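You operate a simulated robot arm through the tools that you are given. There is no shell and no other tool. Be economical: measure what you need, move in short steps, check, and stop when the job is done.

You run a simulated robot arm. Do the job below in one go: nothing can be reset, and whatever is moved stays where it is left.

Task
Open the drawer with slots.

The check looks at the end state, three seconds after you hand in, the way a careful person would. Anything else that was tipped, shoved, dropped, spilled or broken makes it a failure.

Robot
A 6-joint arm with a two-finger parallel gripper, fixed in place. Base frame: the origin is at the foot of the arm, x ahead of it, y to its left, z up. Readings come in m, degrees, newtons and seconds.
With the tool pointing down near the work surface it reaches from about 0.18 to 0.62 m from the base axis. Its first joint turns from -66.0 to 66.0 degrees. Payload 2.7 kg.
The tool frame sits at the grasp point between the pads (the TCP): z along the fingers, y along the line on which they close. The tips reach 0.023 m beyond it. Largest opening 0.094 m; finger width 0.038, thickness 0.01; the body of the gripper, 0.054 by 0.096 m, starts 0.039 m behind the TCP.
Orientation is told as [roll, pitch, yaw] about the base's x, y, z axes, in that order, counted from this pose: with the fingers straight down and closing along the base's y, the tool's x points along the base's -x, its y along +y and its z along -z.

Tools
- The arm moves only by the tool servo_tool. Its arguments are lists of equal length, an entry for each row: "offset": the shift along the base's x, y, z in units of 20 mm (1.0 is 20 mm), a list of three; "rotation": the turn, a rotation vector about the base's x, y, z in units of 8 degrees (1.0 is 8 degrees), a list of three. In form: {"offset": [[x, y, z], ...], "rotation": [[ax, ay, az], ...]}. A call has 1 to 10 rows; each row shifts and turns the commanded pose from where the row before left it. "claw" is the opening, from 0 (shut) to 1 (fully open), set as the call begins (left out, the last holds). A call with a number of a shift or a turn outside -1 to 1 is refused whole. Each row takes 0.2 s and may step no farther than 0.05 m and 8.6 degrees from the row before; otherwise, or with a gripper value out of range, the whole call is refused. A pose out of reach is approached as far as the arm can. The call stops where the force on the tool passes 40 N (or 10 N more than at its start, if that is more) or the arm is blocked; 0.2 s more then pass. Each finger travels about 0.045 m/s and halts on what it meets, pressing with about 26 N; the grip force reading is that of the motor and also rises with nothing between the fingers. The clock runs only during rows and for 0.2 s after the last one: add rows that do not move to give the fingers time. It gives the time, the measured TCP pose, the force on the tool (base axes), the opening and the grip force at its end, in the units of the frame above (readings bear some noise), and new pictures: "views" is both (left out), scene, wrist or none.
- Cameras (640 x 400 px; columns grow to the right, rows downward): "scene" is fixed at [0.0801, -0.4549, 1.3779]; the picture's right is [0.61, -0.79, 0.00], its down [-0.62, -0.49, -0.61] and it looks along [0.48, 0.38, -0.79] (base axes); focal length 359 px, centre (320, 200). "wrist" rides on the gripper at [0.086, 0.016, -0.074] in the tool frame; the picture's right is [-0.18, 0.98, 0.00], its down [-0.58, -0.11, -0.81] and it looks along [-0.79, -0.15, 0.59] (tool axes); focal length 243 px, centre (320, 200). There is no depth. A picture from a camera that has moved, and an enlarged one, comes with that camera's place and axes in the base frame and with its lens.
- inspect(camera, box): a new picture of the part [left, top, right, bottom] of that camera's present view, enlarged. No time passes.
- finish_job(): hands the job in; it is judged then, once.

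Work in short steps. Places have to be worked out from the pictures, the camera data and where the tool is seen: move nearer, look again, correct. Check each grasp and each placing, and mend what went wrong. You have 90 turns and 170 pictures in all, those below and enlarged ones among them. Open the gripper and draw the arm clear of the work before you hand the job in, unless the task says otherwise; then end with one line.

The tools are called after "Request:" as name(argument=value, ...) on one line, values as JSON. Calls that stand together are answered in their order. servo_tool: Moves the arm, as the interface text tells. Its arguments: {"type":"object","properties":{"offset":{"type":"array"},"rotation":{"type":"array"},"claw":{"type":"number"},"views":{"type":"string","enum":["both","scene","wrist","none"]}},"required":["offset","rotation"]} The other tools are called the same way: inspect (camera, box) takes an enlarged picture of a part of a camera's view; finish_job () hands the job in.

At the start:

```text
time_s: 0.0
ee_pos: [0.4128, 0.1726, 0.8966]
tcp_rot: [0.0, 0.0, -0.1]
wrist_force: [0.8, -0.6, 0.2]
finger_gap: 0.094
grasp_force: 0.1
```

scene: 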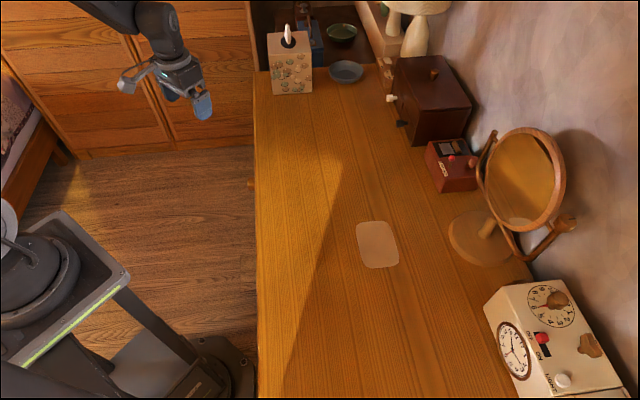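
wrist: 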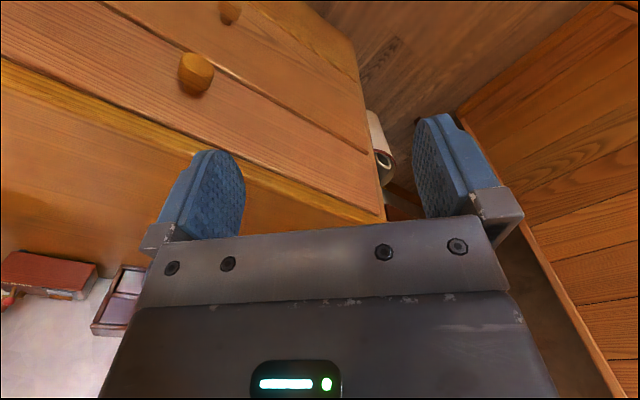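

I'll take a closer look at the scene, since nothing labelled as a slotted drawer is obvious yet.

Request:
inspect(camera="scene", box=[240, 0, 500, 200])

Request:
inspect(camera="wrist", box=[0, 0, 400, 250])

Request:
inspect(camera="scene", box=[0, 0, 280, 175])

```text
2.00 times, centred on (370, 100) of scene
camera zoom: at [0.0801, -0.4549, 1.3779], right [0.61, -0.79, 0.0], down [-0.62, -0.49, -0.61], along [0.48, 0.38, -0.79], focal length 718 px, centre (220, 400)
```

zoom: 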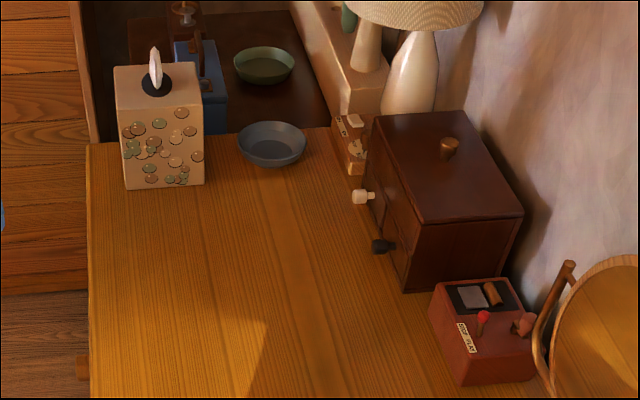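

```text
1.60 times, centred on (200, 125) of wrist
camera zoom: at [0.3262, 0.1873, 0.9702], right [0.18, 0.98, 0.0], down [0.58, -0.11, 0.81], along [0.79, -0.15, -0.59], focal length 388 px, centre (512, 320)
```

zoom: 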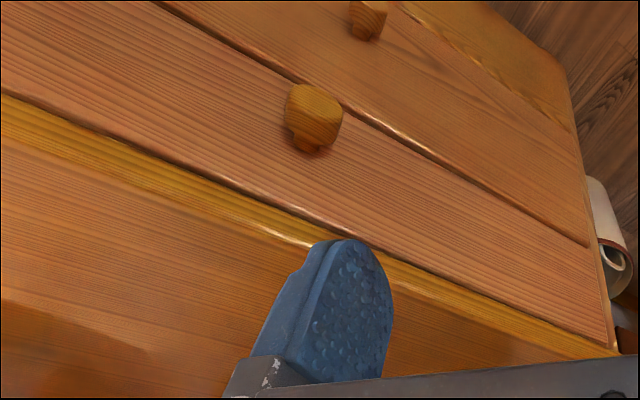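

```text
2.29 times, centred on (140, 88) of scene
camera zoom: at [0.0801, -0.4549, 1.3779], right [0.61, -0.79, 0.0], down [-0.62, -0.49, -0.61], along [0.48, 0.38, -0.79], focal length 821 px, centre (731, 457)
```

zoom: 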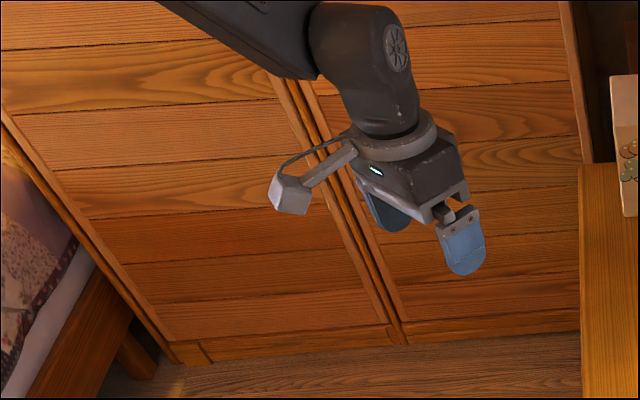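

The dark chest has two knobs and the desk front has wooden-knob drawers; I need to see which has slots. I'll enlarge the wrist view corner and the chest.

Request:
inspect(camera="wrist", box=[0, 220, 180, 340])

Request:
inspect(camera="scene", box=[370, 40, 490, 200])

```text
3.33 times, centred on (90, 280) of wrist
camera zoom: at [0.3262, 0.1873, 0.9702], right [0.18, 0.98, 0.0], down [0.58, -0.11, 0.81], along [0.79, -0.15, -0.59], focal length 809 px, centre (1087, -67)
```

zoom: 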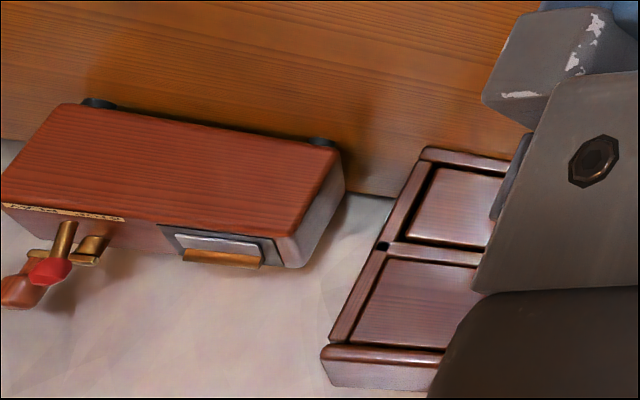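

```text
2.50 times, centred on (430, 120) of scene
camera zoom: at [0.0801, -0.4549, 1.3779], right [0.61, -0.79, 0.0], down [-0.62, -0.49, -0.61], along [0.48, 0.38, -0.79], focal length 898 px, centre (45, 400)
```

zoom: 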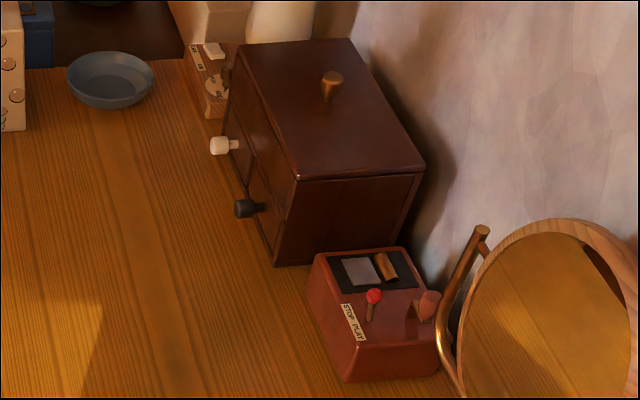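

The chest has a cream and a black knob on its front, which faces the same way as the desk front (about [-0.7, 0.7]). I'll back the arm away from the desk and yaw −45° so the wrist camera looks squarely at the desk front and chest.

Request:
servo_tool(offset=[[-0.9, 0.9, 0.3], [-0.9, 0.9, 0.3], [-0.9, 0.9, 0], [-0.9, 0.9, 0], [-0.9, 0.9, 0], [-0.9, 0.9, 0], [-0.9, 0.9, 0]], rotation=[[0, 0, -0.8], [0, 0, -0.8], [0, 0, -0.8], [0, 0, -0.8], [0, 0, -0.8], [0, 0, -0.8], [0, 0, -0.8]])

```text
time_s: 1.6
ee_pos: [0.2883, 0.2968, 0.9073]
tcp_rot: [0.0, 0.0, -44.9]
wrist_force: [0.4, 0.8, -0.2]
finger_gap: 0.0941
grasp_force: 0.0
camera wrist: at [0.2371, 0.3695, 0.9826], right [0.82, 0.57, 0.0], down [0.33, -0.49, 0.81], along [0.46, -0.66, -0.59], focal length 243 px, centre (320, 200)
```

scene: 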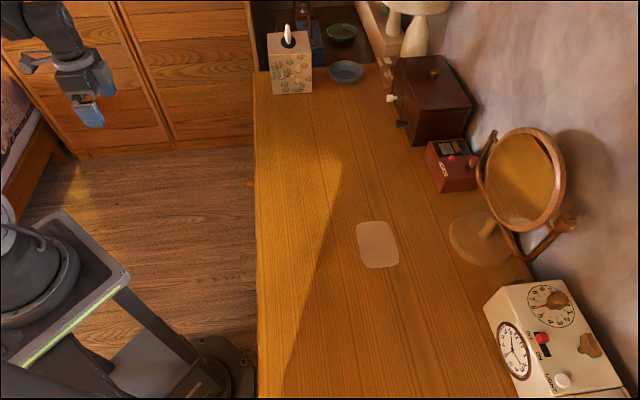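
wrist: 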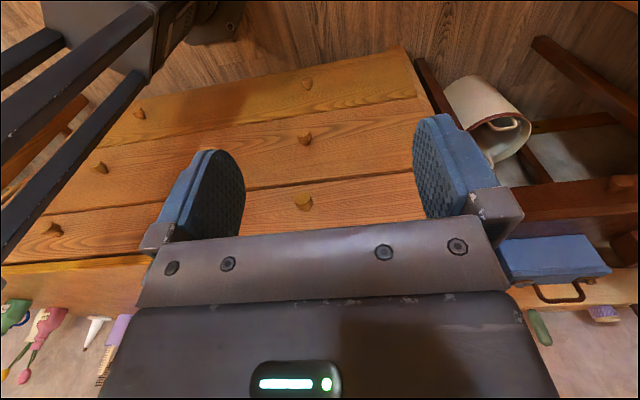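

The desk drawers have plain fronts, so the slots are probably on the chest's front. I'll move along in front of it and tilt the camera up to see that face.

Request:
servo_tool(offset=[[0.95, 0, 0], [0.95, 0, 0], [0.95, 0, 0], [0.95, 0, 0], [0.95, 0, 0], [0.95, 0, 0], [0.95, 0, 0], [0.95, 0, 0], [0.95, 0, 0]], rotation=[[-0.38, -0.38, 0], [-0.38, -0.38, 0], [-0.38, -0.38, 0], [-0.38, -0.38, 0], [-0.38, -0.38, 0], [-0.38, -0.38, 0], [-0.38, -0.38, 0], [-0.38, -0.38, 0], [-0.38, -0.38, 0]], views="wrist")

```text
time_s: 3.6
ee_pos: [0.4593, 0.2999, 0.907]
tcp_rot: [0.0, -38.8, -44.8]
wrist_force: [0.1, -1.1, 0.6]
finger_gap: 0.0944
grasp_force: 0.0
camera wrist: at [0.3894, 0.3904, 0.9112], right [0.8, 0.6, 0.11], down [-0.11, -0.04, 0.99], along [0.6, -0.8, 0.04], focal length 243 px, centre (320, 200)
```

wrist: 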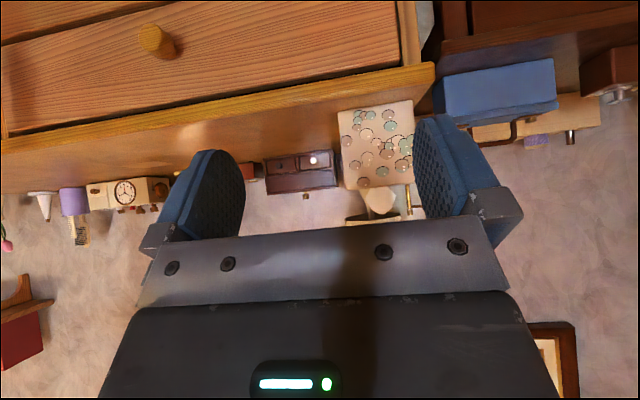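

The chest front is visible between the fingers; enlarging it.

Request:
inspect(camera="wrist", box=[255, 140, 351, 200])

```text
6.67 times, centred on (303, 170) of wrist
camera zoom: at [0.3894, 0.3904, 0.9112], right [0.8, 0.6, 0.11], down [-0.11, -0.04, 0.99], along [0.6, -0.8, 0.04], focal length 1618 px, centre (433, 400)
```

zoom: 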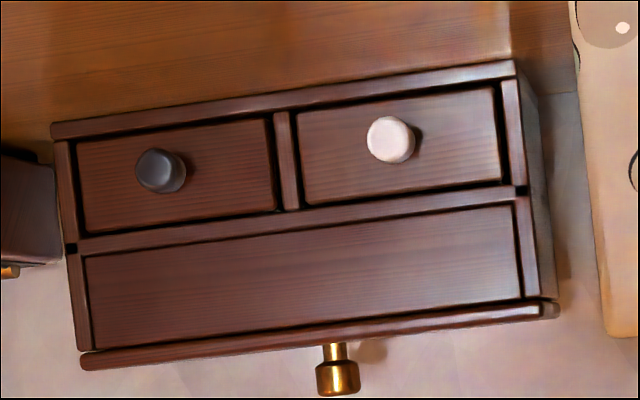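

The chest's two drawers look plain from outside. I'll check the other objects for slots or hints: the mat on the desk, the devices, and the back-left items.

Request:
inspect(camera="scene", box=[340, 200, 640, 400])

Request:
inspect(camera="scene", box=[250, 0, 450, 130])

Request:
inspect(camera="wrist", box=[330, 0, 640, 220])

Request:
inspect(camera="wrist", box=[0, 100, 280, 260])

```text
2.00 times, centred on (490, 300) of scene
camera zoom: at [0.0801, -0.4549, 1.3779], right [0.61, -0.79, 0.0], down [-0.62, -0.49, -0.61], along [0.48, 0.38, -0.79], focal length 718 px, centre (-20, 0)
```

zoom: 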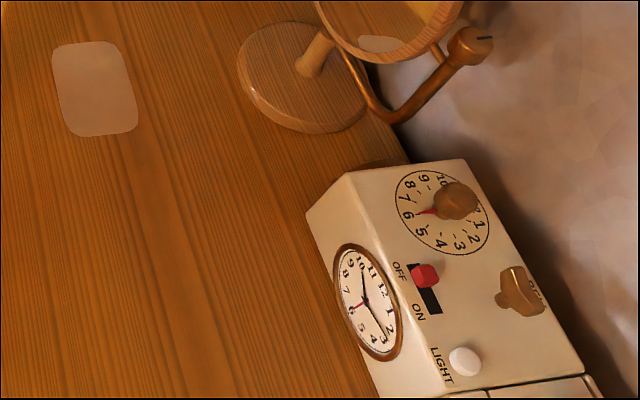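

```text
3.08 times, centred on (350, 65) of scene
camera zoom: at [0.0801, -0.4549, 1.3779], right [0.61, -0.79, 0.0], down [-0.62, -0.49, -0.61], along [0.48, 0.38, -0.79], focal length 1105 px, centre (228, 615)
```

zoom: 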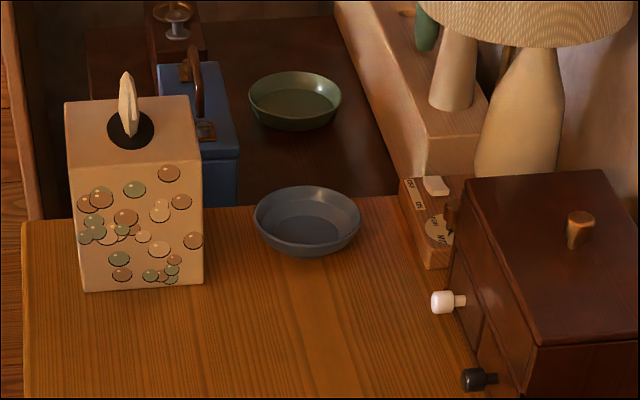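

```text
1.82 times, centred on (485, 110) of wrist
camera zoom: at [0.3894, 0.3904, 0.9112], right [0.8, 0.6, 0.11], down [-0.11, -0.04, 0.99], along [0.6, -0.8, 0.04], focal length 441 px, centre (20, 364)
```

zoom: 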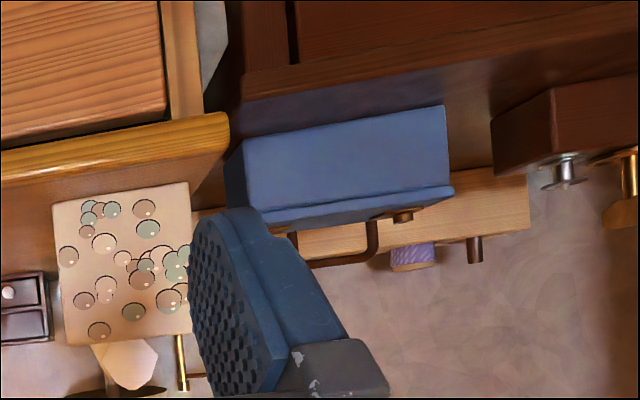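

```text
2.29 times, centred on (140, 180) of wrist
camera zoom: at [0.3894, 0.3904, 0.9112], right [0.8, 0.6, 0.11], down [-0.11, -0.04, 0.99], along [0.6, -0.8, 0.04], focal length 555 px, centre (731, 246)
```

zoom: 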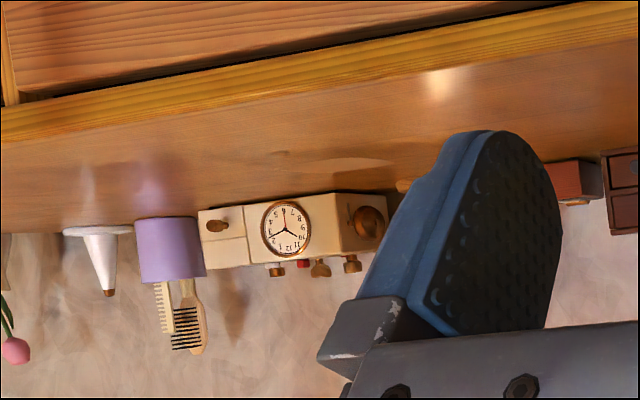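

Triangulating the cream knob from both cameras gives about (0.77, −0.125, 0.83), and the tissue box base gives a desk top of z ≈ 0.80. I'll move nearer to look at the chest's drawers in detail, rising to stay clear of the tissue box.

Request:
servo_tool(offset=[[0, -0.5, 1], [0, -1, 0.8], [0.2, -1, 0.8], [0.2, -1, 0.5], [0.2, -1, 0.2], [0.2, -1, 0], [0.2, -1, 0], [0.3, -1, 0], [0.3, -1, 0], [0.3, -1, 0]], rotation=[[0, 0, 0.15], [0, 0, 0.15], [0, 0, 0.15], [0, 0, 0.15], [0, 0, 0.15], [0, 0, 0.15], [0, 0, 0.15], [0, 0, 0.15], [0, 0, 0], [0, 0, 0]])

```text
time_s: 5.8
ee_pos: [0.4962, 0.1079, 0.9731]
tcp_rot: [-0.2, -38.6, -35.1]
wrist_force: [-0.5, 0.2, 0.5]
finger_gap: 0.0941
grasp_force: 0.1
camera wrist: at [0.4112, 0.1855, 0.9767], right [0.68, 0.72, 0.11], down [-0.1, -0.06, 0.99], along [0.72, -0.69, 0.03], focal length 243 px, centre (320, 200)
```

scene: 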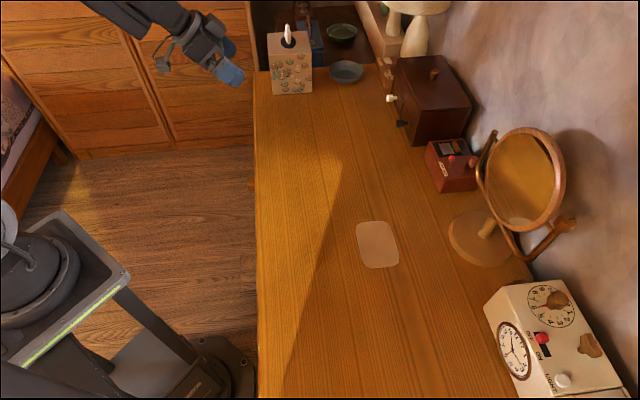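
wrist: 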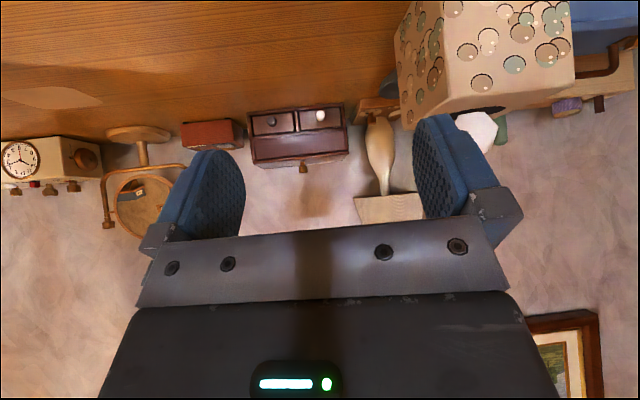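

Enlarging the chest and the clock device from here.

Request:
inspect(camera="wrist", box=[235, 95, 363, 175])

Request:
inspect(camera="wrist", box=[0, 100, 200, 225])

```text
5.00 times, centred on (299, 135) of wrist
camera zoom: at [0.4112, 0.1855, 0.9767], right [0.68, 0.72, 0.11], down [-0.1, -0.06, 0.99], along [0.72, -0.69, 0.03], focal length 1213 px, centre (425, 525)
```

zoom: 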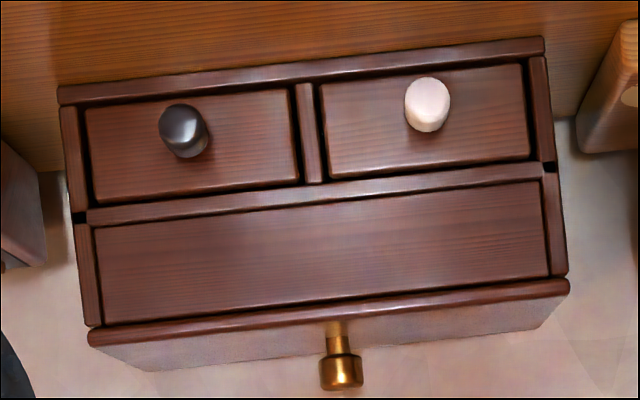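

```text
3.20 times, centred on (100, 162) of wrist
camera zoom: at [0.4112, 0.1855, 0.9767], right [0.68, 0.72, 0.11], down [-0.1, -0.06, 0.99], along [0.72, -0.69, 0.03], focal length 776 px, centre (1024, 320)
```

zoom: 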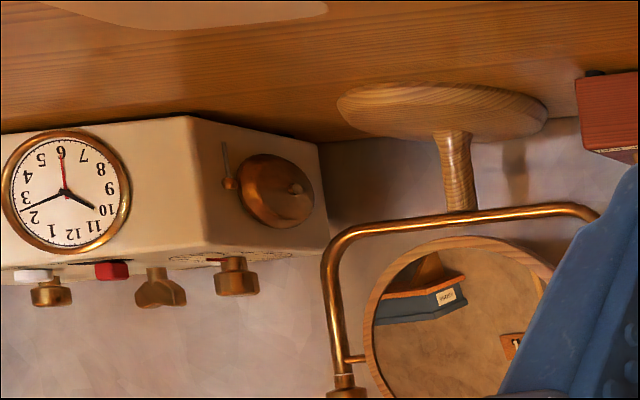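

The chest's face is aligned with the desk (normal about [-0.7, 0.7]), and neither drawer shows slots outside, so they are probably inside and I'll have to look. The wrist camera hangs under the gripper when it is tilted forward, so I'll rise and roll the tool 180° about its own axis. That puts the camera on top, for reach and for looking into drawers.

Request:
servo_tool(offset=[[-0.5, 0, 1], [-0.5, 0, 1], [0, 0, 0], [0, 0, 0], [0, 0, 0], [0, 0, 0], [0, 0, 0], [0, 0, 0], [0, 0, 0], [0, 0, 0]], rotation=[[-0.512, 0.359, 0.78], [-0.512, 0.359, 0.78], [-0.512, 0.359, 0.78], [-0.512, 0.359, 0.78], [-0.512, 0.359, 0.78], [-0.512, 0.359, 0.78], [-0.512, 0.359, 0.78], [-0.512, 0.359, 0.78], [-0.512, 0.359, 0.78], [-0.512, 0.359, 0.78]], views="scene")

Request:
servo_tool(offset=[[0, 0, 0], [0, 0, 0], [0, 0, 0], [0, 0, 0], [0, 0, 0], [0, 0, 0], [0, 0, 0], [0, 0, 0], [0, 0, 0], [0, 0, 0]], rotation=[[-0.512, 0.359, 0.78], [-0.512, 0.359, 0.78], [-0.512, 0.359, 0.78], [-0.512, 0.359, 0.78], [-0.512, 0.359, 0.78], [-0.512, 0.359, 0.78], [-0.512, 0.359, 0.78], [-0.512, 0.359, 0.78], [-0.512, 0.359, 0.78], [-0.512, 0.359, 0.78]])

```text
time_s: 8.0
ee_pos: [0.4772, 0.1081, 1.0137]
tcp_rot: [-38.6, -6.1, 47.2]
wrist_force: [0.5, 0.0, 0.7]
finger_gap: 0.094
grasp_force: 0.0
```

scene: 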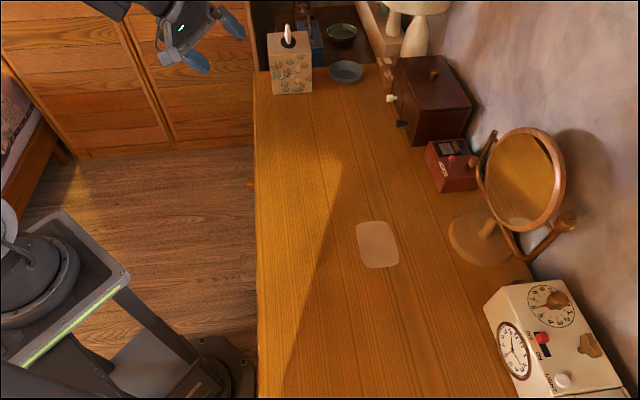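

```text
time_s: 10.2
ee_pos: [0.4765, 0.1081, 1.0136]
tcp_rot: [-15.6, 36.0, 120.0]
wrist_force: [0.0, 0.1, -0.2]
finger_gap: 0.0944
grasp_force: 0.0
camera wrist: at [0.4599, 0.0635, 1.119], right [-0.82, -0.48, -0.32], down [-0.57, 0.76, 0.31], along [0.1, 0.44, -0.89], focal length 243 px, centre (320, 200)
```

scene: 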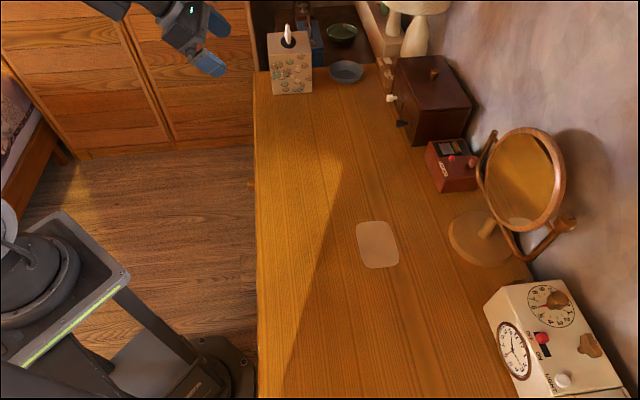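
wrist: 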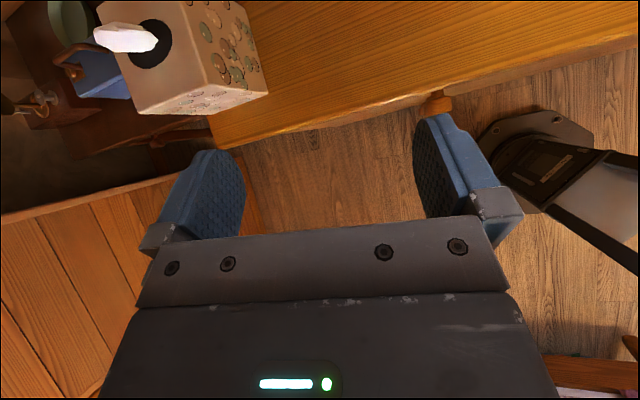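

The roll works. I'll finish it, straighten the yaw, and tilt the fingers forward to near horizontal while still clear of everything.

Request:
servo_tool(offset=[[0, 0, 0], [0, 0, 0], [0, 0, 0], [0, 0, 0], [0, -0.2, 0], [0, -0.2, 0], [0, -0.2, 0], [0, -0.2, 0], [0, -0.2, 0]], rotation=[[-0.512, 0.359, 0.78], [-0.512, 0.359, 0.78], [-0.256, 0.18, 0.39], [0, 0, -0.6], [0, 0, -0.65], [-0.7, -0.7, 0], [-0.7, -0.7, 0], [-0.7, -0.7, 0], [-0.7, -0.7, 0]])

```text
time_s: 12.2
ee_pos: [0.4767, 0.0873, 1.0141]
tcp_rot: [-0.7, 70.6, 134.6]
wrist_force: [0.3, -0.6, -0.1]
finger_gap: 0.094
grasp_force: 0.0
camera wrist: at [0.4341, 0.1044, 1.12], right [-0.74, -0.65, -0.18], down [-0.6, 0.75, -0.28], along [0.32, -0.1, -0.94], focal length 243 px, centre (320, 200)
```

scene: 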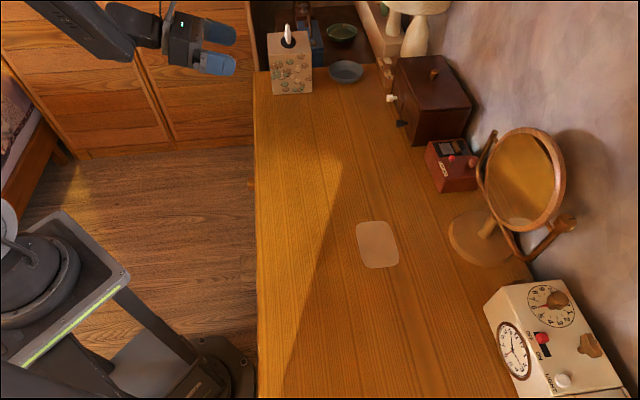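
wrist: 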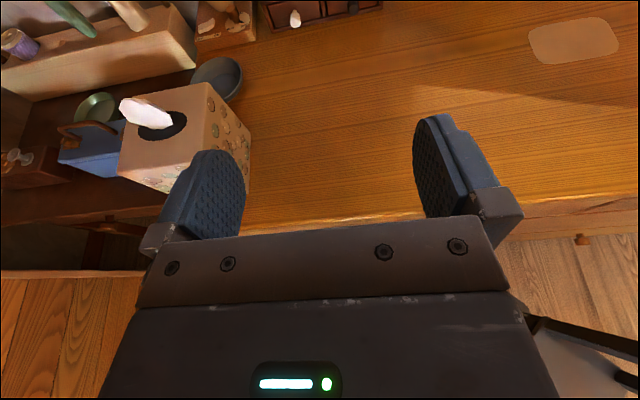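

Orientation is good (tilt ~70°, camera on top). Now I'll advance toward the cream knob, stopping short and above it.

Request:
servo_tool(offset=[[1, -0.7, -0.3], [1, -0.7, -0.3], [1, -0.7, -0.3], [1, -0.7, -0.3], [1, -0.7, -0.3], [1, -0.7, -0.3], [1, -0.7, -0.3], [1, -0.7, -0.3], [1, -0.7, -0.3], [1, -0.7, -0.3]], rotation=[[0, 0, 0], [0, 0, 0], [0, 0, 0], [0, 0, 0], [0, 0, 0], [0, 0, 0], [0, 0, 0], [0, 0, 0], [0, 0, 0], [0, 0, 0]])

```text
time_s: 14.4
ee_pos: [0.6772, -0.0515, 0.9539]
tcp_rot: [-0.5, 70.4, 134.8]
wrist_force: [0.2, 0.4, 0.9]
finger_gap: 0.0943
grasp_force: 0.0
camera wrist: at [0.6357, -0.0361, 1.0597], right [-0.74, -0.65, -0.18], down [-0.6, 0.75, -0.28], along [0.31, -0.1, -0.94], focal length 243 px, centre (320, 200)
```

scene: 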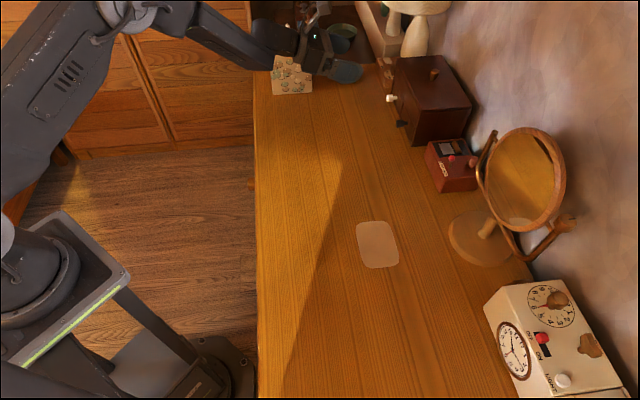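
wrist: 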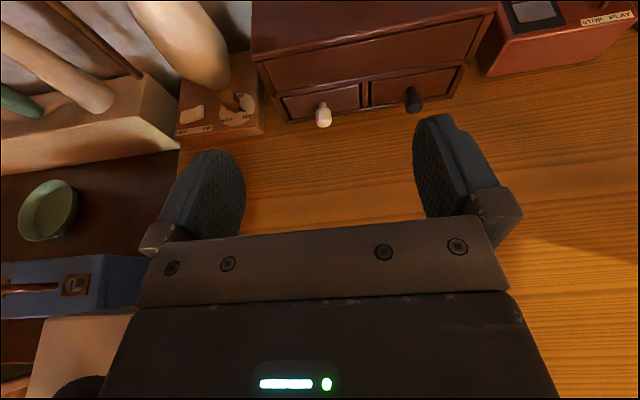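

Reach is fine, and the cream knob re-triangulates to about (0.77, −0.13, 0.828) with the desk at ≈0.797. I'll narrow the claw, tilt closer to level, and come down to a pre-grasp just in front of it.

Request:
servo_tool(offset=[[0.45, -0.34, -0.78], [0.45, -0.34, -0.78], [0.45, -0.34, -0.78], [0.45, -0.34, -0.78], [0.45, -0.34, -0.78], [0.45, -0.34, -0.7]], rotation=[[-0.4, -0.4, 0], [-0.4, -0.4, 0], [0, 0, 0], [0, 0, 0], [0, 0, 0], [0, 0, 0]], claw=0.55)

```text
time_s: 15.8
ee_pos: [0.7307, -0.0909, 0.8613]
tcp_rot: [-1.2, 79.5, 134.0]
wrist_force: [-0.2, 0.5, 0.7]
finger_gap: 0.0516
grasp_force: 0.1
camera wrist: at [0.6772, -0.0635, 0.9597], right [-0.72, -0.67, -0.18], down [-0.56, 0.71, -0.42], along [0.42, -0.2, -0.89], focal length 243 px, centre (320, 200)
```

scene: 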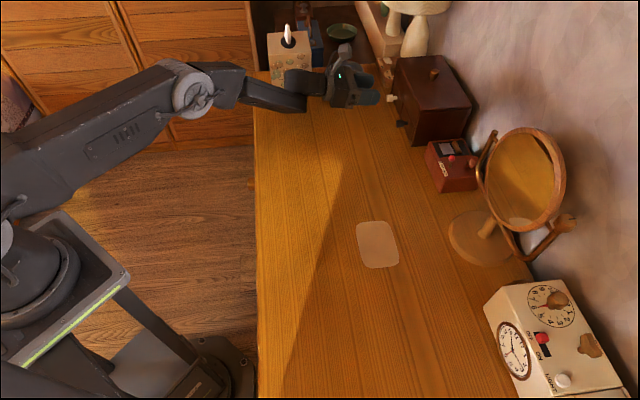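
wrist: 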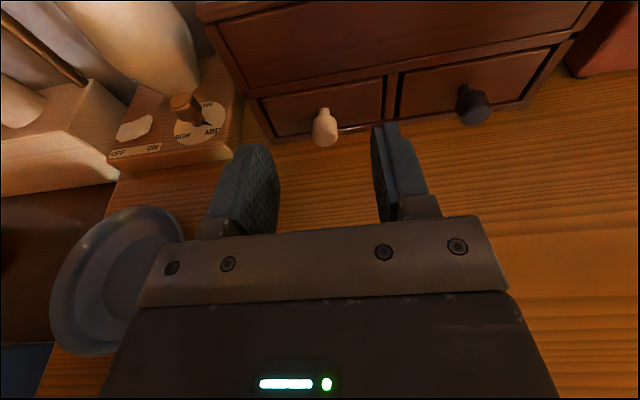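

The knob sits centred between the fingers. I'll descend 2 cm and advance about 4.5 cm so the pads straddle it.

Request:
servo_tool(offset=[[0, 0, -0.6], [0, 0, -0.5], [0.55, -0.55, 0], [0.55, -0.55, 0], [0.55, -0.55, 0], [0.45, -0.45, 0]], rotation=[[0, 0, 0], [0, 0, 0], [0, 0, 0], [0, 0, 0], [0, 0, 0], [0, 0, 0]])

```text
time_s: 17.2
ee_pos: [0.7458, -0.1244, 0.8449]
tcp_rot: [-0.9, 79.5, 134.3]
wrist_force: [0.1, -0.1, 0.0]
finger_gap: 0.0517
grasp_force: 0.0
out of reach, approached as far as the arm can: row 4, 5, 6
camera wrist: at [0.6926, -0.0965, 0.944], right [-0.72, -0.67, -0.18], down [-0.56, 0.71, -0.42], along [0.42, -0.2, -0.89], focal length 243 px, centre (320, 200)
```

scene: 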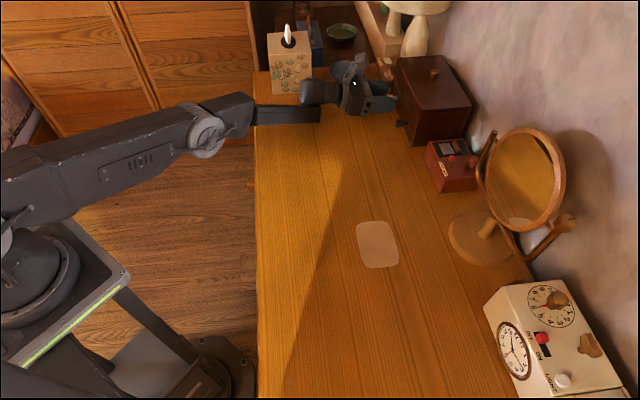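
wrist: 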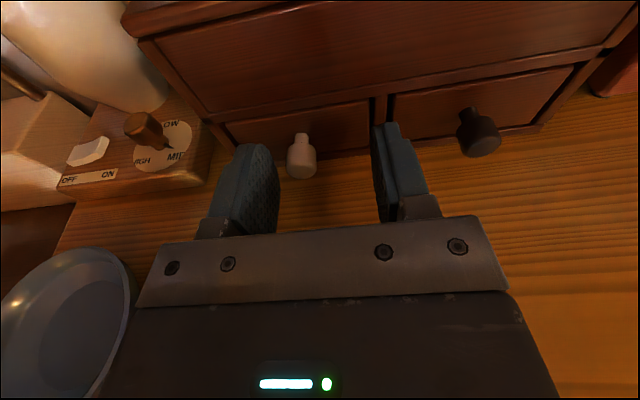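

The arm ran out of reach ~2 cm short with this approach direction. I'll back off slightly and yaw the tool ~20° toward the radial direction, which gains reach while still straddling the knob.

Request:
servo_tool(offset=[[-0.8, 0.8, 0], [-0.8, 0.8, 0], [0, 0, 0], [0, 0, 0], [0, 0, 0]], rotation=[[0, 0, 0], [0, 0, 0], [0, 0, 0.85], [0, 0, 0.85], [0, 0, 0.85]], views="wrist")

```text
time_s: 18.4
ee_pos: [0.7132, -0.0911, 0.8445]
tcp_rot: [-1.3, 79.3, 154.6]
wrist_force: [0.3, 0.1, 0.1]
finger_gap: 0.0516
grasp_force: 0.1
camera wrist: at [0.6528, -0.0849, 0.9434], right [-0.43, -0.88, -0.18], down [-0.77, 0.47, -0.42], along [0.46, -0.04, -0.89], focal length 243 px, centre (320, 200)
```

wrist: 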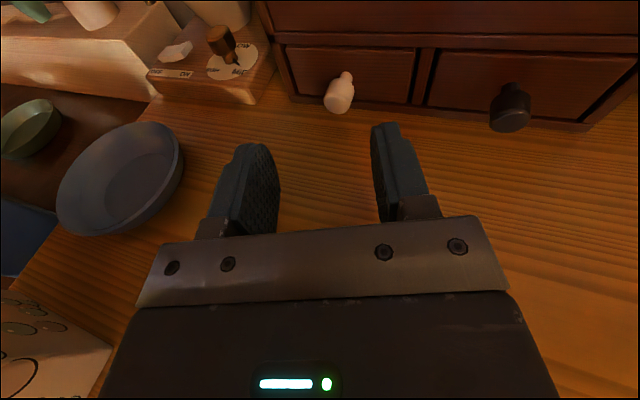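

Knob re-measured at (0.767, −0.130). Advancing 5 cm to put the pads around its head.

Request:
servo_tool(offset=[[0.64, -0.48, -0.05], [0.64, -0.48, -0.05], [0.64, -0.48, -0.05], [0.64, -0.48, -0.05]], rotation=[[0, 0, 0], [0, 0, 0], [0, 0, 0], [0, 0, 0]], views="wrist")

```text
time_s: 19.4
ee_pos: [0.7653, -0.1305, 0.8408]
tcp_rot: [-0.7, 79.4, 155.1]
wrist_force: [-4.5, 4.9, 1.1]
finger_gap: 0.0506
grasp_force: 0.0
camera wrist: at [0.7048, -0.1225, 0.94], right [-0.43, -0.88, -0.18], down [-0.77, 0.47, -0.43], along [0.46, -0.04, -0.89], focal length 243 px, centre (320, 200)
```

wrist: 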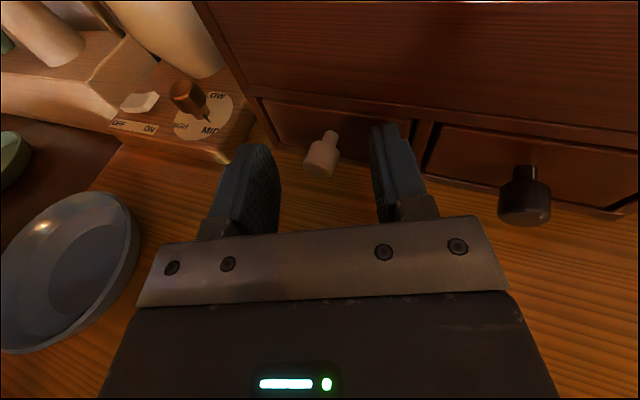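

A fingertip just touches the chest face (≈6.6 N) and the knob is centred between the pads. I'll ease back 4 mm and close.

Request:
servo_tool(offset=[[-0.15, 0.15, 0], [0, 0, 0], [0, 0, 0], [0, 0, 0], [0, 0, 0], [0, 0, 0]], rotation=[[0, 0, 0], [0, 0, 0], [0, 0, 0], [0, 0, 0], [0, 0, 0], [0, 0, 0]], claw=0)

```text
time_s: 20.8
ee_pos: [0.7625, -0.1284, 0.84]
tcp_rot: [-1.0, 79.5, 154.7]
wrist_force: [0.1, 0.4, -0.5]
finger_gap: 0.0
grasp_force: 25.5
camera wrist: at [0.7019, -0.1207, 0.9397], right [-0.44, -0.88, -0.18], down [-0.77, 0.47, -0.42], along [0.46, -0.04, -0.89], focal length 243 px, centre (320, 200)
```

scene: 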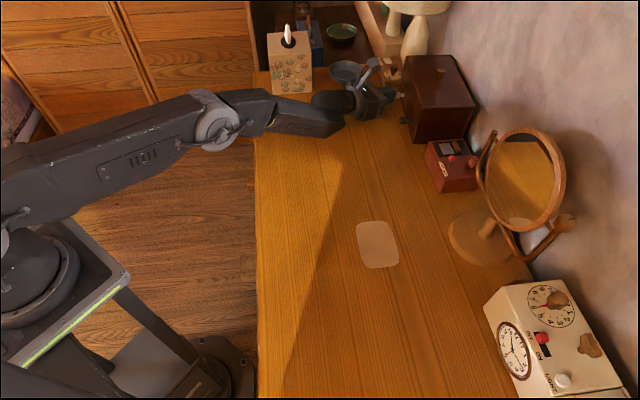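
wrist: 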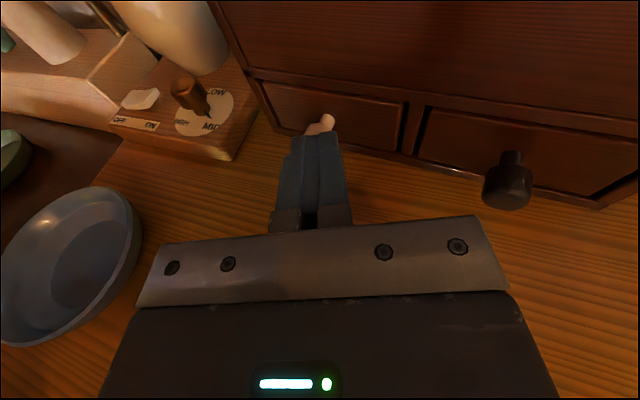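

The claw closed fully, so the knob isn't held, and the chest looks slightly shifted in the scene view. Checking closely.

Request:
inspect(camera="scene", box=[370, 40, 490, 200])

Request:
inspect(camera="wrist", box=[230, 60, 422, 180])

```text
2.50 times, centred on (430, 120) of scene
camera zoom: at [0.0801, -0.4549, 1.3779], right [0.61, -0.79, 0.0], down [-0.62, -0.49, -0.61], along [0.48, 0.38, -0.79], focal length 898 px, centre (45, 400)
```

zoom: 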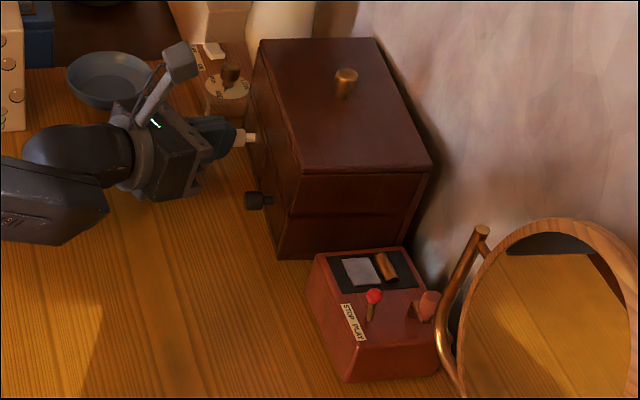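

```text
3.33 times, centred on (326, 120) of wrist
camera zoom: at [0.7019, -0.1207, 0.9397], right [-0.44, -0.88, -0.18], down [-0.77, 0.47, -0.42], along [0.46, -0.04, -0.89], focal length 809 px, centre (300, 467)
```

zoom: 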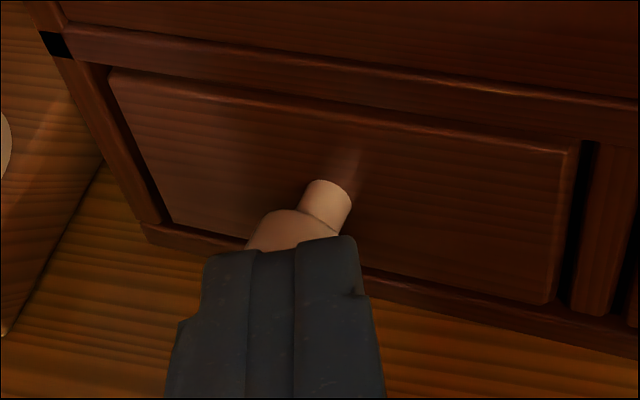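

The chest was nudged: its cream-knob end got pushed back about 2 cm as the fingers squeezed off the knob's rounded front, because I was too high and too shallow. I'll back off, open, lower and re-measure.

Request:
servo_tool(offset=[[-0.9, 0.5, 0], [-0.5, 0.3, 0], [0, 0, -0.3], [0, 0, -0.2]], rotation=[[0, 0, 0], [0, 0, 0], [0, 0, 0], [0, 0, 0]], claw=0.45)

Request:
inspect(camera="wrist", box=[200, 30, 520, 230])

```text
time_s: 21.9
ee_pos: [0.7379, -0.1138, 0.8393]
tcp_rot: [-1.8, 80.5, 153.9]
wrist_force: [-0.6, 0.1, 3.3]
finger_gap: 0.0422
grasp_force: 0.0
stopped in row 4: the force on the tool passed its limit (the readings are from after the stop); the commanded pose is now the measured one
camera wrist: at [0.6753, -0.1042, 0.9372], right [-0.43, -0.88, -0.19], down [-0.77, 0.47, -0.44], along [0.48, -0.05, -0.88], focal length 243 px, centre (320, 200)
```

scene: 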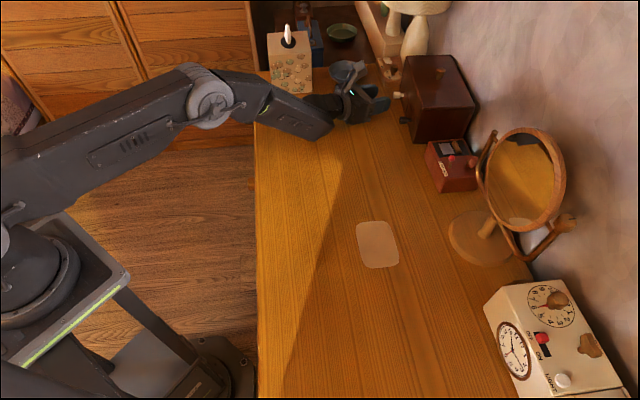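
wrist: 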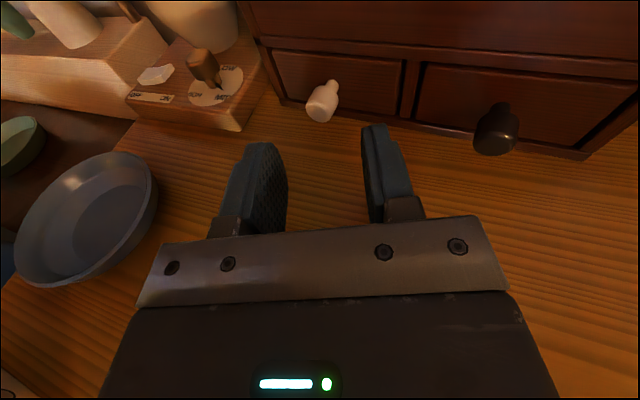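

```text
2.00 times, centred on (360, 130) of wrist
camera zoom: at [0.6753, -0.1042, 0.9372], right [-0.43, -0.88, -0.19], down [-0.77, 0.47, -0.44], along [0.48, -0.05, -0.88], focal length 485 px, centre (240, 340)
```

zoom: 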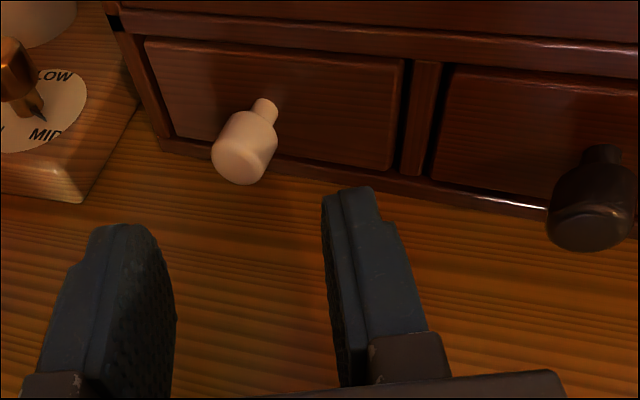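

The downward move was blocked, probably by a part behind the gripper meeting the desk, so I need a steeper tilt to get lower. The cream knob is now at (0.79, −0.14), near the reach limit, while the black one at (0.72, −0.20) can be approached squarely. I'll try that one first, with tilt ~65°.

Request:
servo_tool(offset=[[-0.8, 0.2, 0.8], [-0.8, -0.6, 0.8], [-0.5, -1, 0], [-0.4, -0.8, 0], [0, 0, 0], [0, 0, 0]], rotation=[[0, 0, 0], [0, 0, -0.9], [0, 0, -0.9], [0, 0, -0.8], [0.68, 0.68, 0], [0.68, 0.68, 0]])

```text
time_s: 23.3
ee_pos: [0.6861, -0.1554, 0.8711]
tcp_rot: [-0.4, 65.1, 134.5]
wrist_force: [0.1, 0.2, 0.1]
finger_gap: 0.0423
grasp_force: 0.1
camera wrist: at [0.6521, -0.1468, 0.98], right [-0.75, -0.64, -0.17], down [-0.61, 0.77, -0.19], along [0.25, -0.04, -0.97], focal length 243 px, centre (320, 200)
```

scene: 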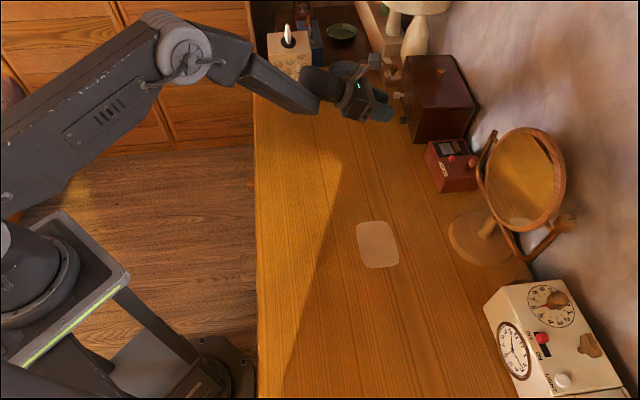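
wrist: 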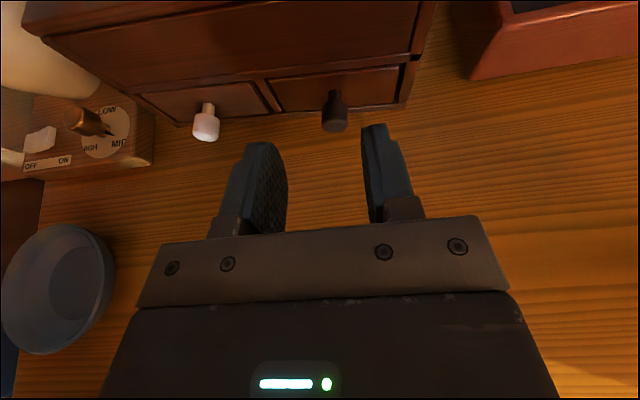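

Black knob front measured at (0.716, −0.198) and the chest now faces about −51°. I'll align yaw to it, descend, and advance close to it.

Request:
servo_tool(offset=[[0.1, -0.25, -0.6], [0.1, -0.25, -0.6], [0, 0, -0.65], [0.45, -0.55, 0]], rotation=[[0, 0, -0.6], [0, 0, 0], [0, 0, 0], [0, 0, 0]], views="wrist")

```text
time_s: 24.3
ee_pos: [0.7017, -0.1784, 0.8326]
tcp_rot: [-0.4, 65.0, 129.6]
wrist_force: [0.2, -0.1, -0.4]
finger_gap: 0.0423
grasp_force: 0.1
camera wrist: at [0.6674, -0.1659, 0.9433], right [-0.8, -0.57, -0.17], down [-0.54, 0.82, -0.19], along [0.25, -0.06, -0.97], focal length 243 px, centre (320, 200)
```

wrist: 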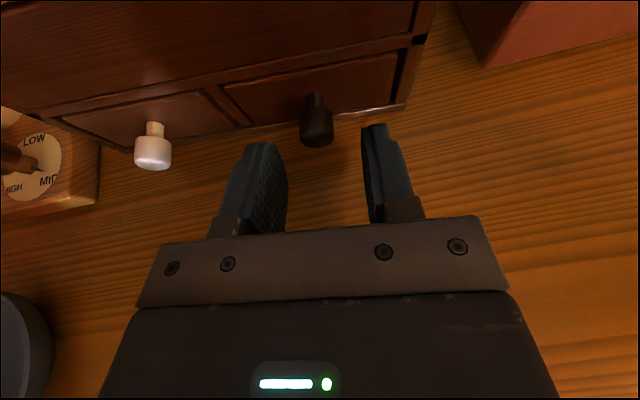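

Knob is centred on the tool line about 2.4 cm ahead. Advancing 2.2 cm.

Request:
servo_tool(offset=[[0.36, -0.43, 0], [0.36, -0.43, 0]], rotation=[[0, 0, 0], [0, 0, 0]], views="wrist")

Request:
inspect(camera="wrist", box=[200, 80, 456, 240])

```text
time_s: 24.9
ee_pos: [0.7162, -0.1947, 0.8345]
tcp_rot: [-0.3, 65.1, 129.6]
wrist_force: [-5.4, 4.6, 1.5]
finger_gap: 0.0416
grasp_force: 0.1
camera wrist: at [0.6812, -0.1823, 0.9442], right [-0.8, -0.57, -0.17], down [-0.54, 0.82, -0.19], along [0.25, -0.06, -0.97], focal length 243 px, centre (320, 200)
```

wrist: 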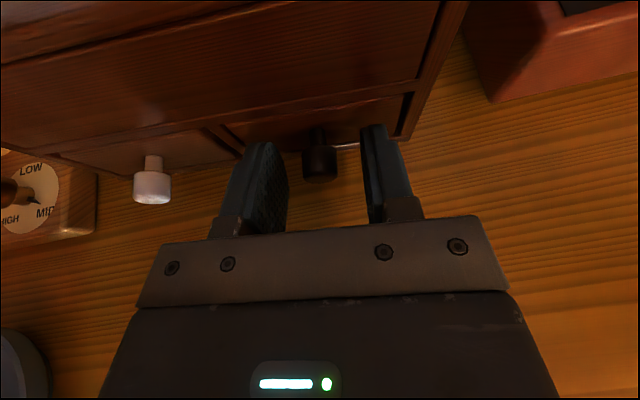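

```text
2.50 times, centred on (328, 160) of wrist
camera zoom: at [0.6812, -0.1823, 0.9442], right [-0.8, -0.57, -0.17], down [-0.54, 0.82, -0.19], along [0.25, -0.06, -0.97], focal length 606 px, centre (300, 300)
```

zoom: 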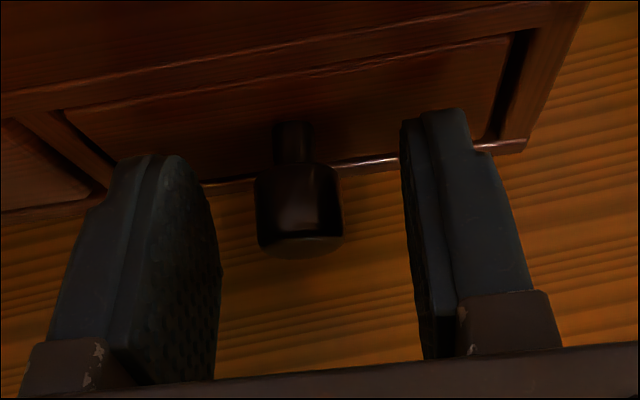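

The knob head is well between the pads, and a fingertip is lightly touching the face. I'll back off 2 mm and close.

Request:
servo_tool(offset=[[-0.07, 0.08, -0.05], [0, 0, 0], [0, 0, 0], [0, 0, 0], [0, 0, 0]], rotation=[[0, 0, 0], [0, 0, 0], [0, 0, 0], [0, 0, 0], [0, 0, 0]], claw=0.1)

```text
time_s: 26.1
ee_pos: [0.7136, -0.1935, 0.8328]
tcp_rot: [-0.5, 65.0, 129.6]
wrist_force: [4.5, 4.2, -0.2]
finger_gap: 0.0177
grasp_force: 26.3
camera wrist: at [0.6799, -0.1812, 0.9431], right [-0.8, -0.57, -0.17], down [-0.54, 0.82, -0.19], along [0.25, -0.06, -0.97], focal length 243 px, centre (320, 200)
```

scene: 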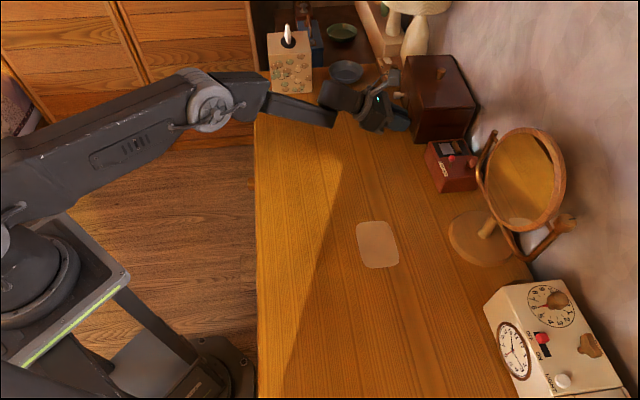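
wrist: 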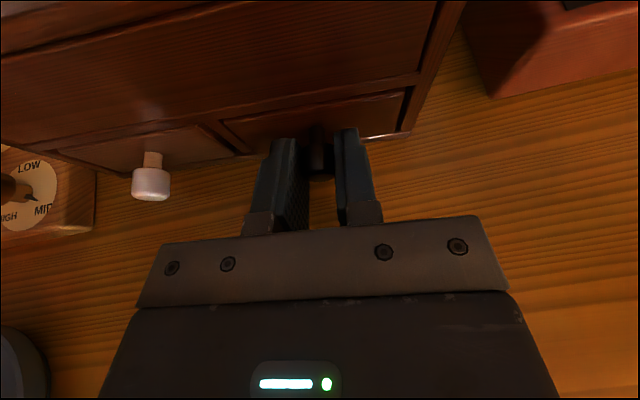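

Gripped: gap 17.7 mm with 26 N. Now a gentle 2 cm pull along the chest's outward normal, to see whether the drawer slides or the chest moves.

Request:
servo_tool(offset=[[-0.2, 0.25, 0], [-0.2, 0.25, 0], [-0.2, 0.25, 0]], rotation=[[0, 0, 0], [0, 0, 0], [0, 0, 0]])

Request:
inspect(camera="scene", box=[370, 40, 490, 200])

```text
time_s: 26.9
ee_pos: [0.7005, -0.1778, 0.8343]
tcp_rot: [-0.5, 65.1, 129.4]
wrist_force: [1.1, 1.8, 2.5]
finger_gap: 0.0174
grasp_force: 26.1
camera wrist: at [0.6671, -0.1659, 0.9431], right [-0.8, -0.57, -0.17], down [-0.54, 0.82, -0.19], along [0.25, -0.06, -0.97], focal length 243 px, centre (320, 200)
```

scene: 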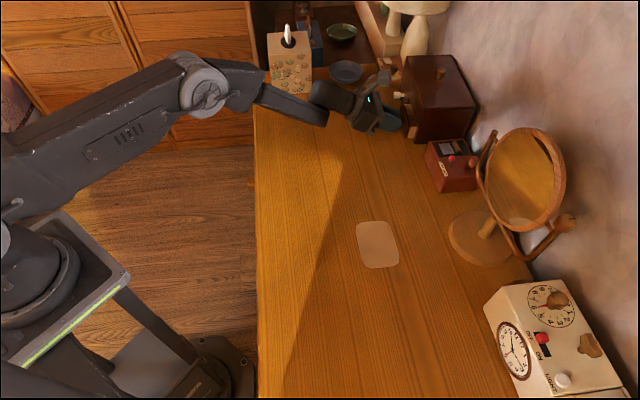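
wrist: 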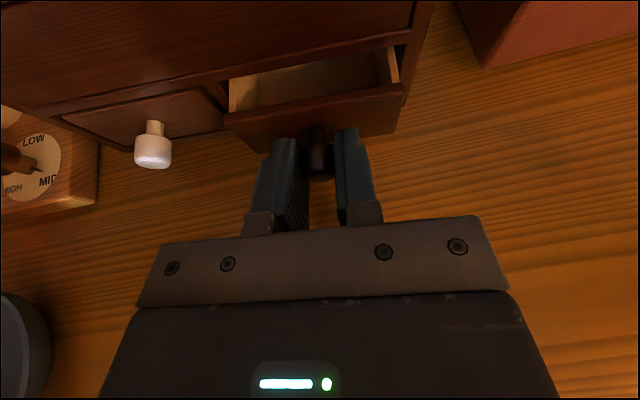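

```text
2.50 times, centred on (430, 120) of scene
camera zoom: at [0.08, -0.4549, 1.3779], right [0.61, -0.79, 0.0], down [-0.62, -0.49, -0.61], along [0.48, 0.38, -0.79], focal length 898 px, centre (45, 400)
```

zoom: 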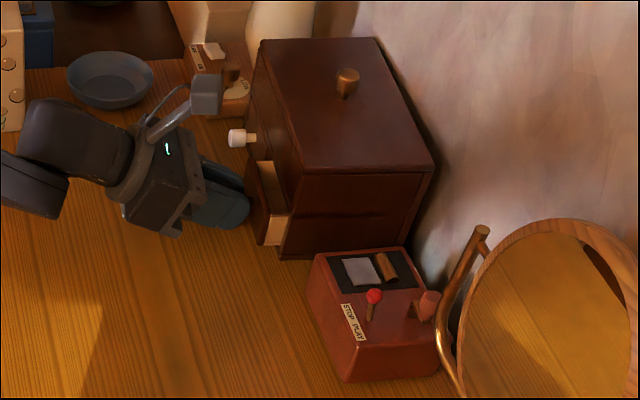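

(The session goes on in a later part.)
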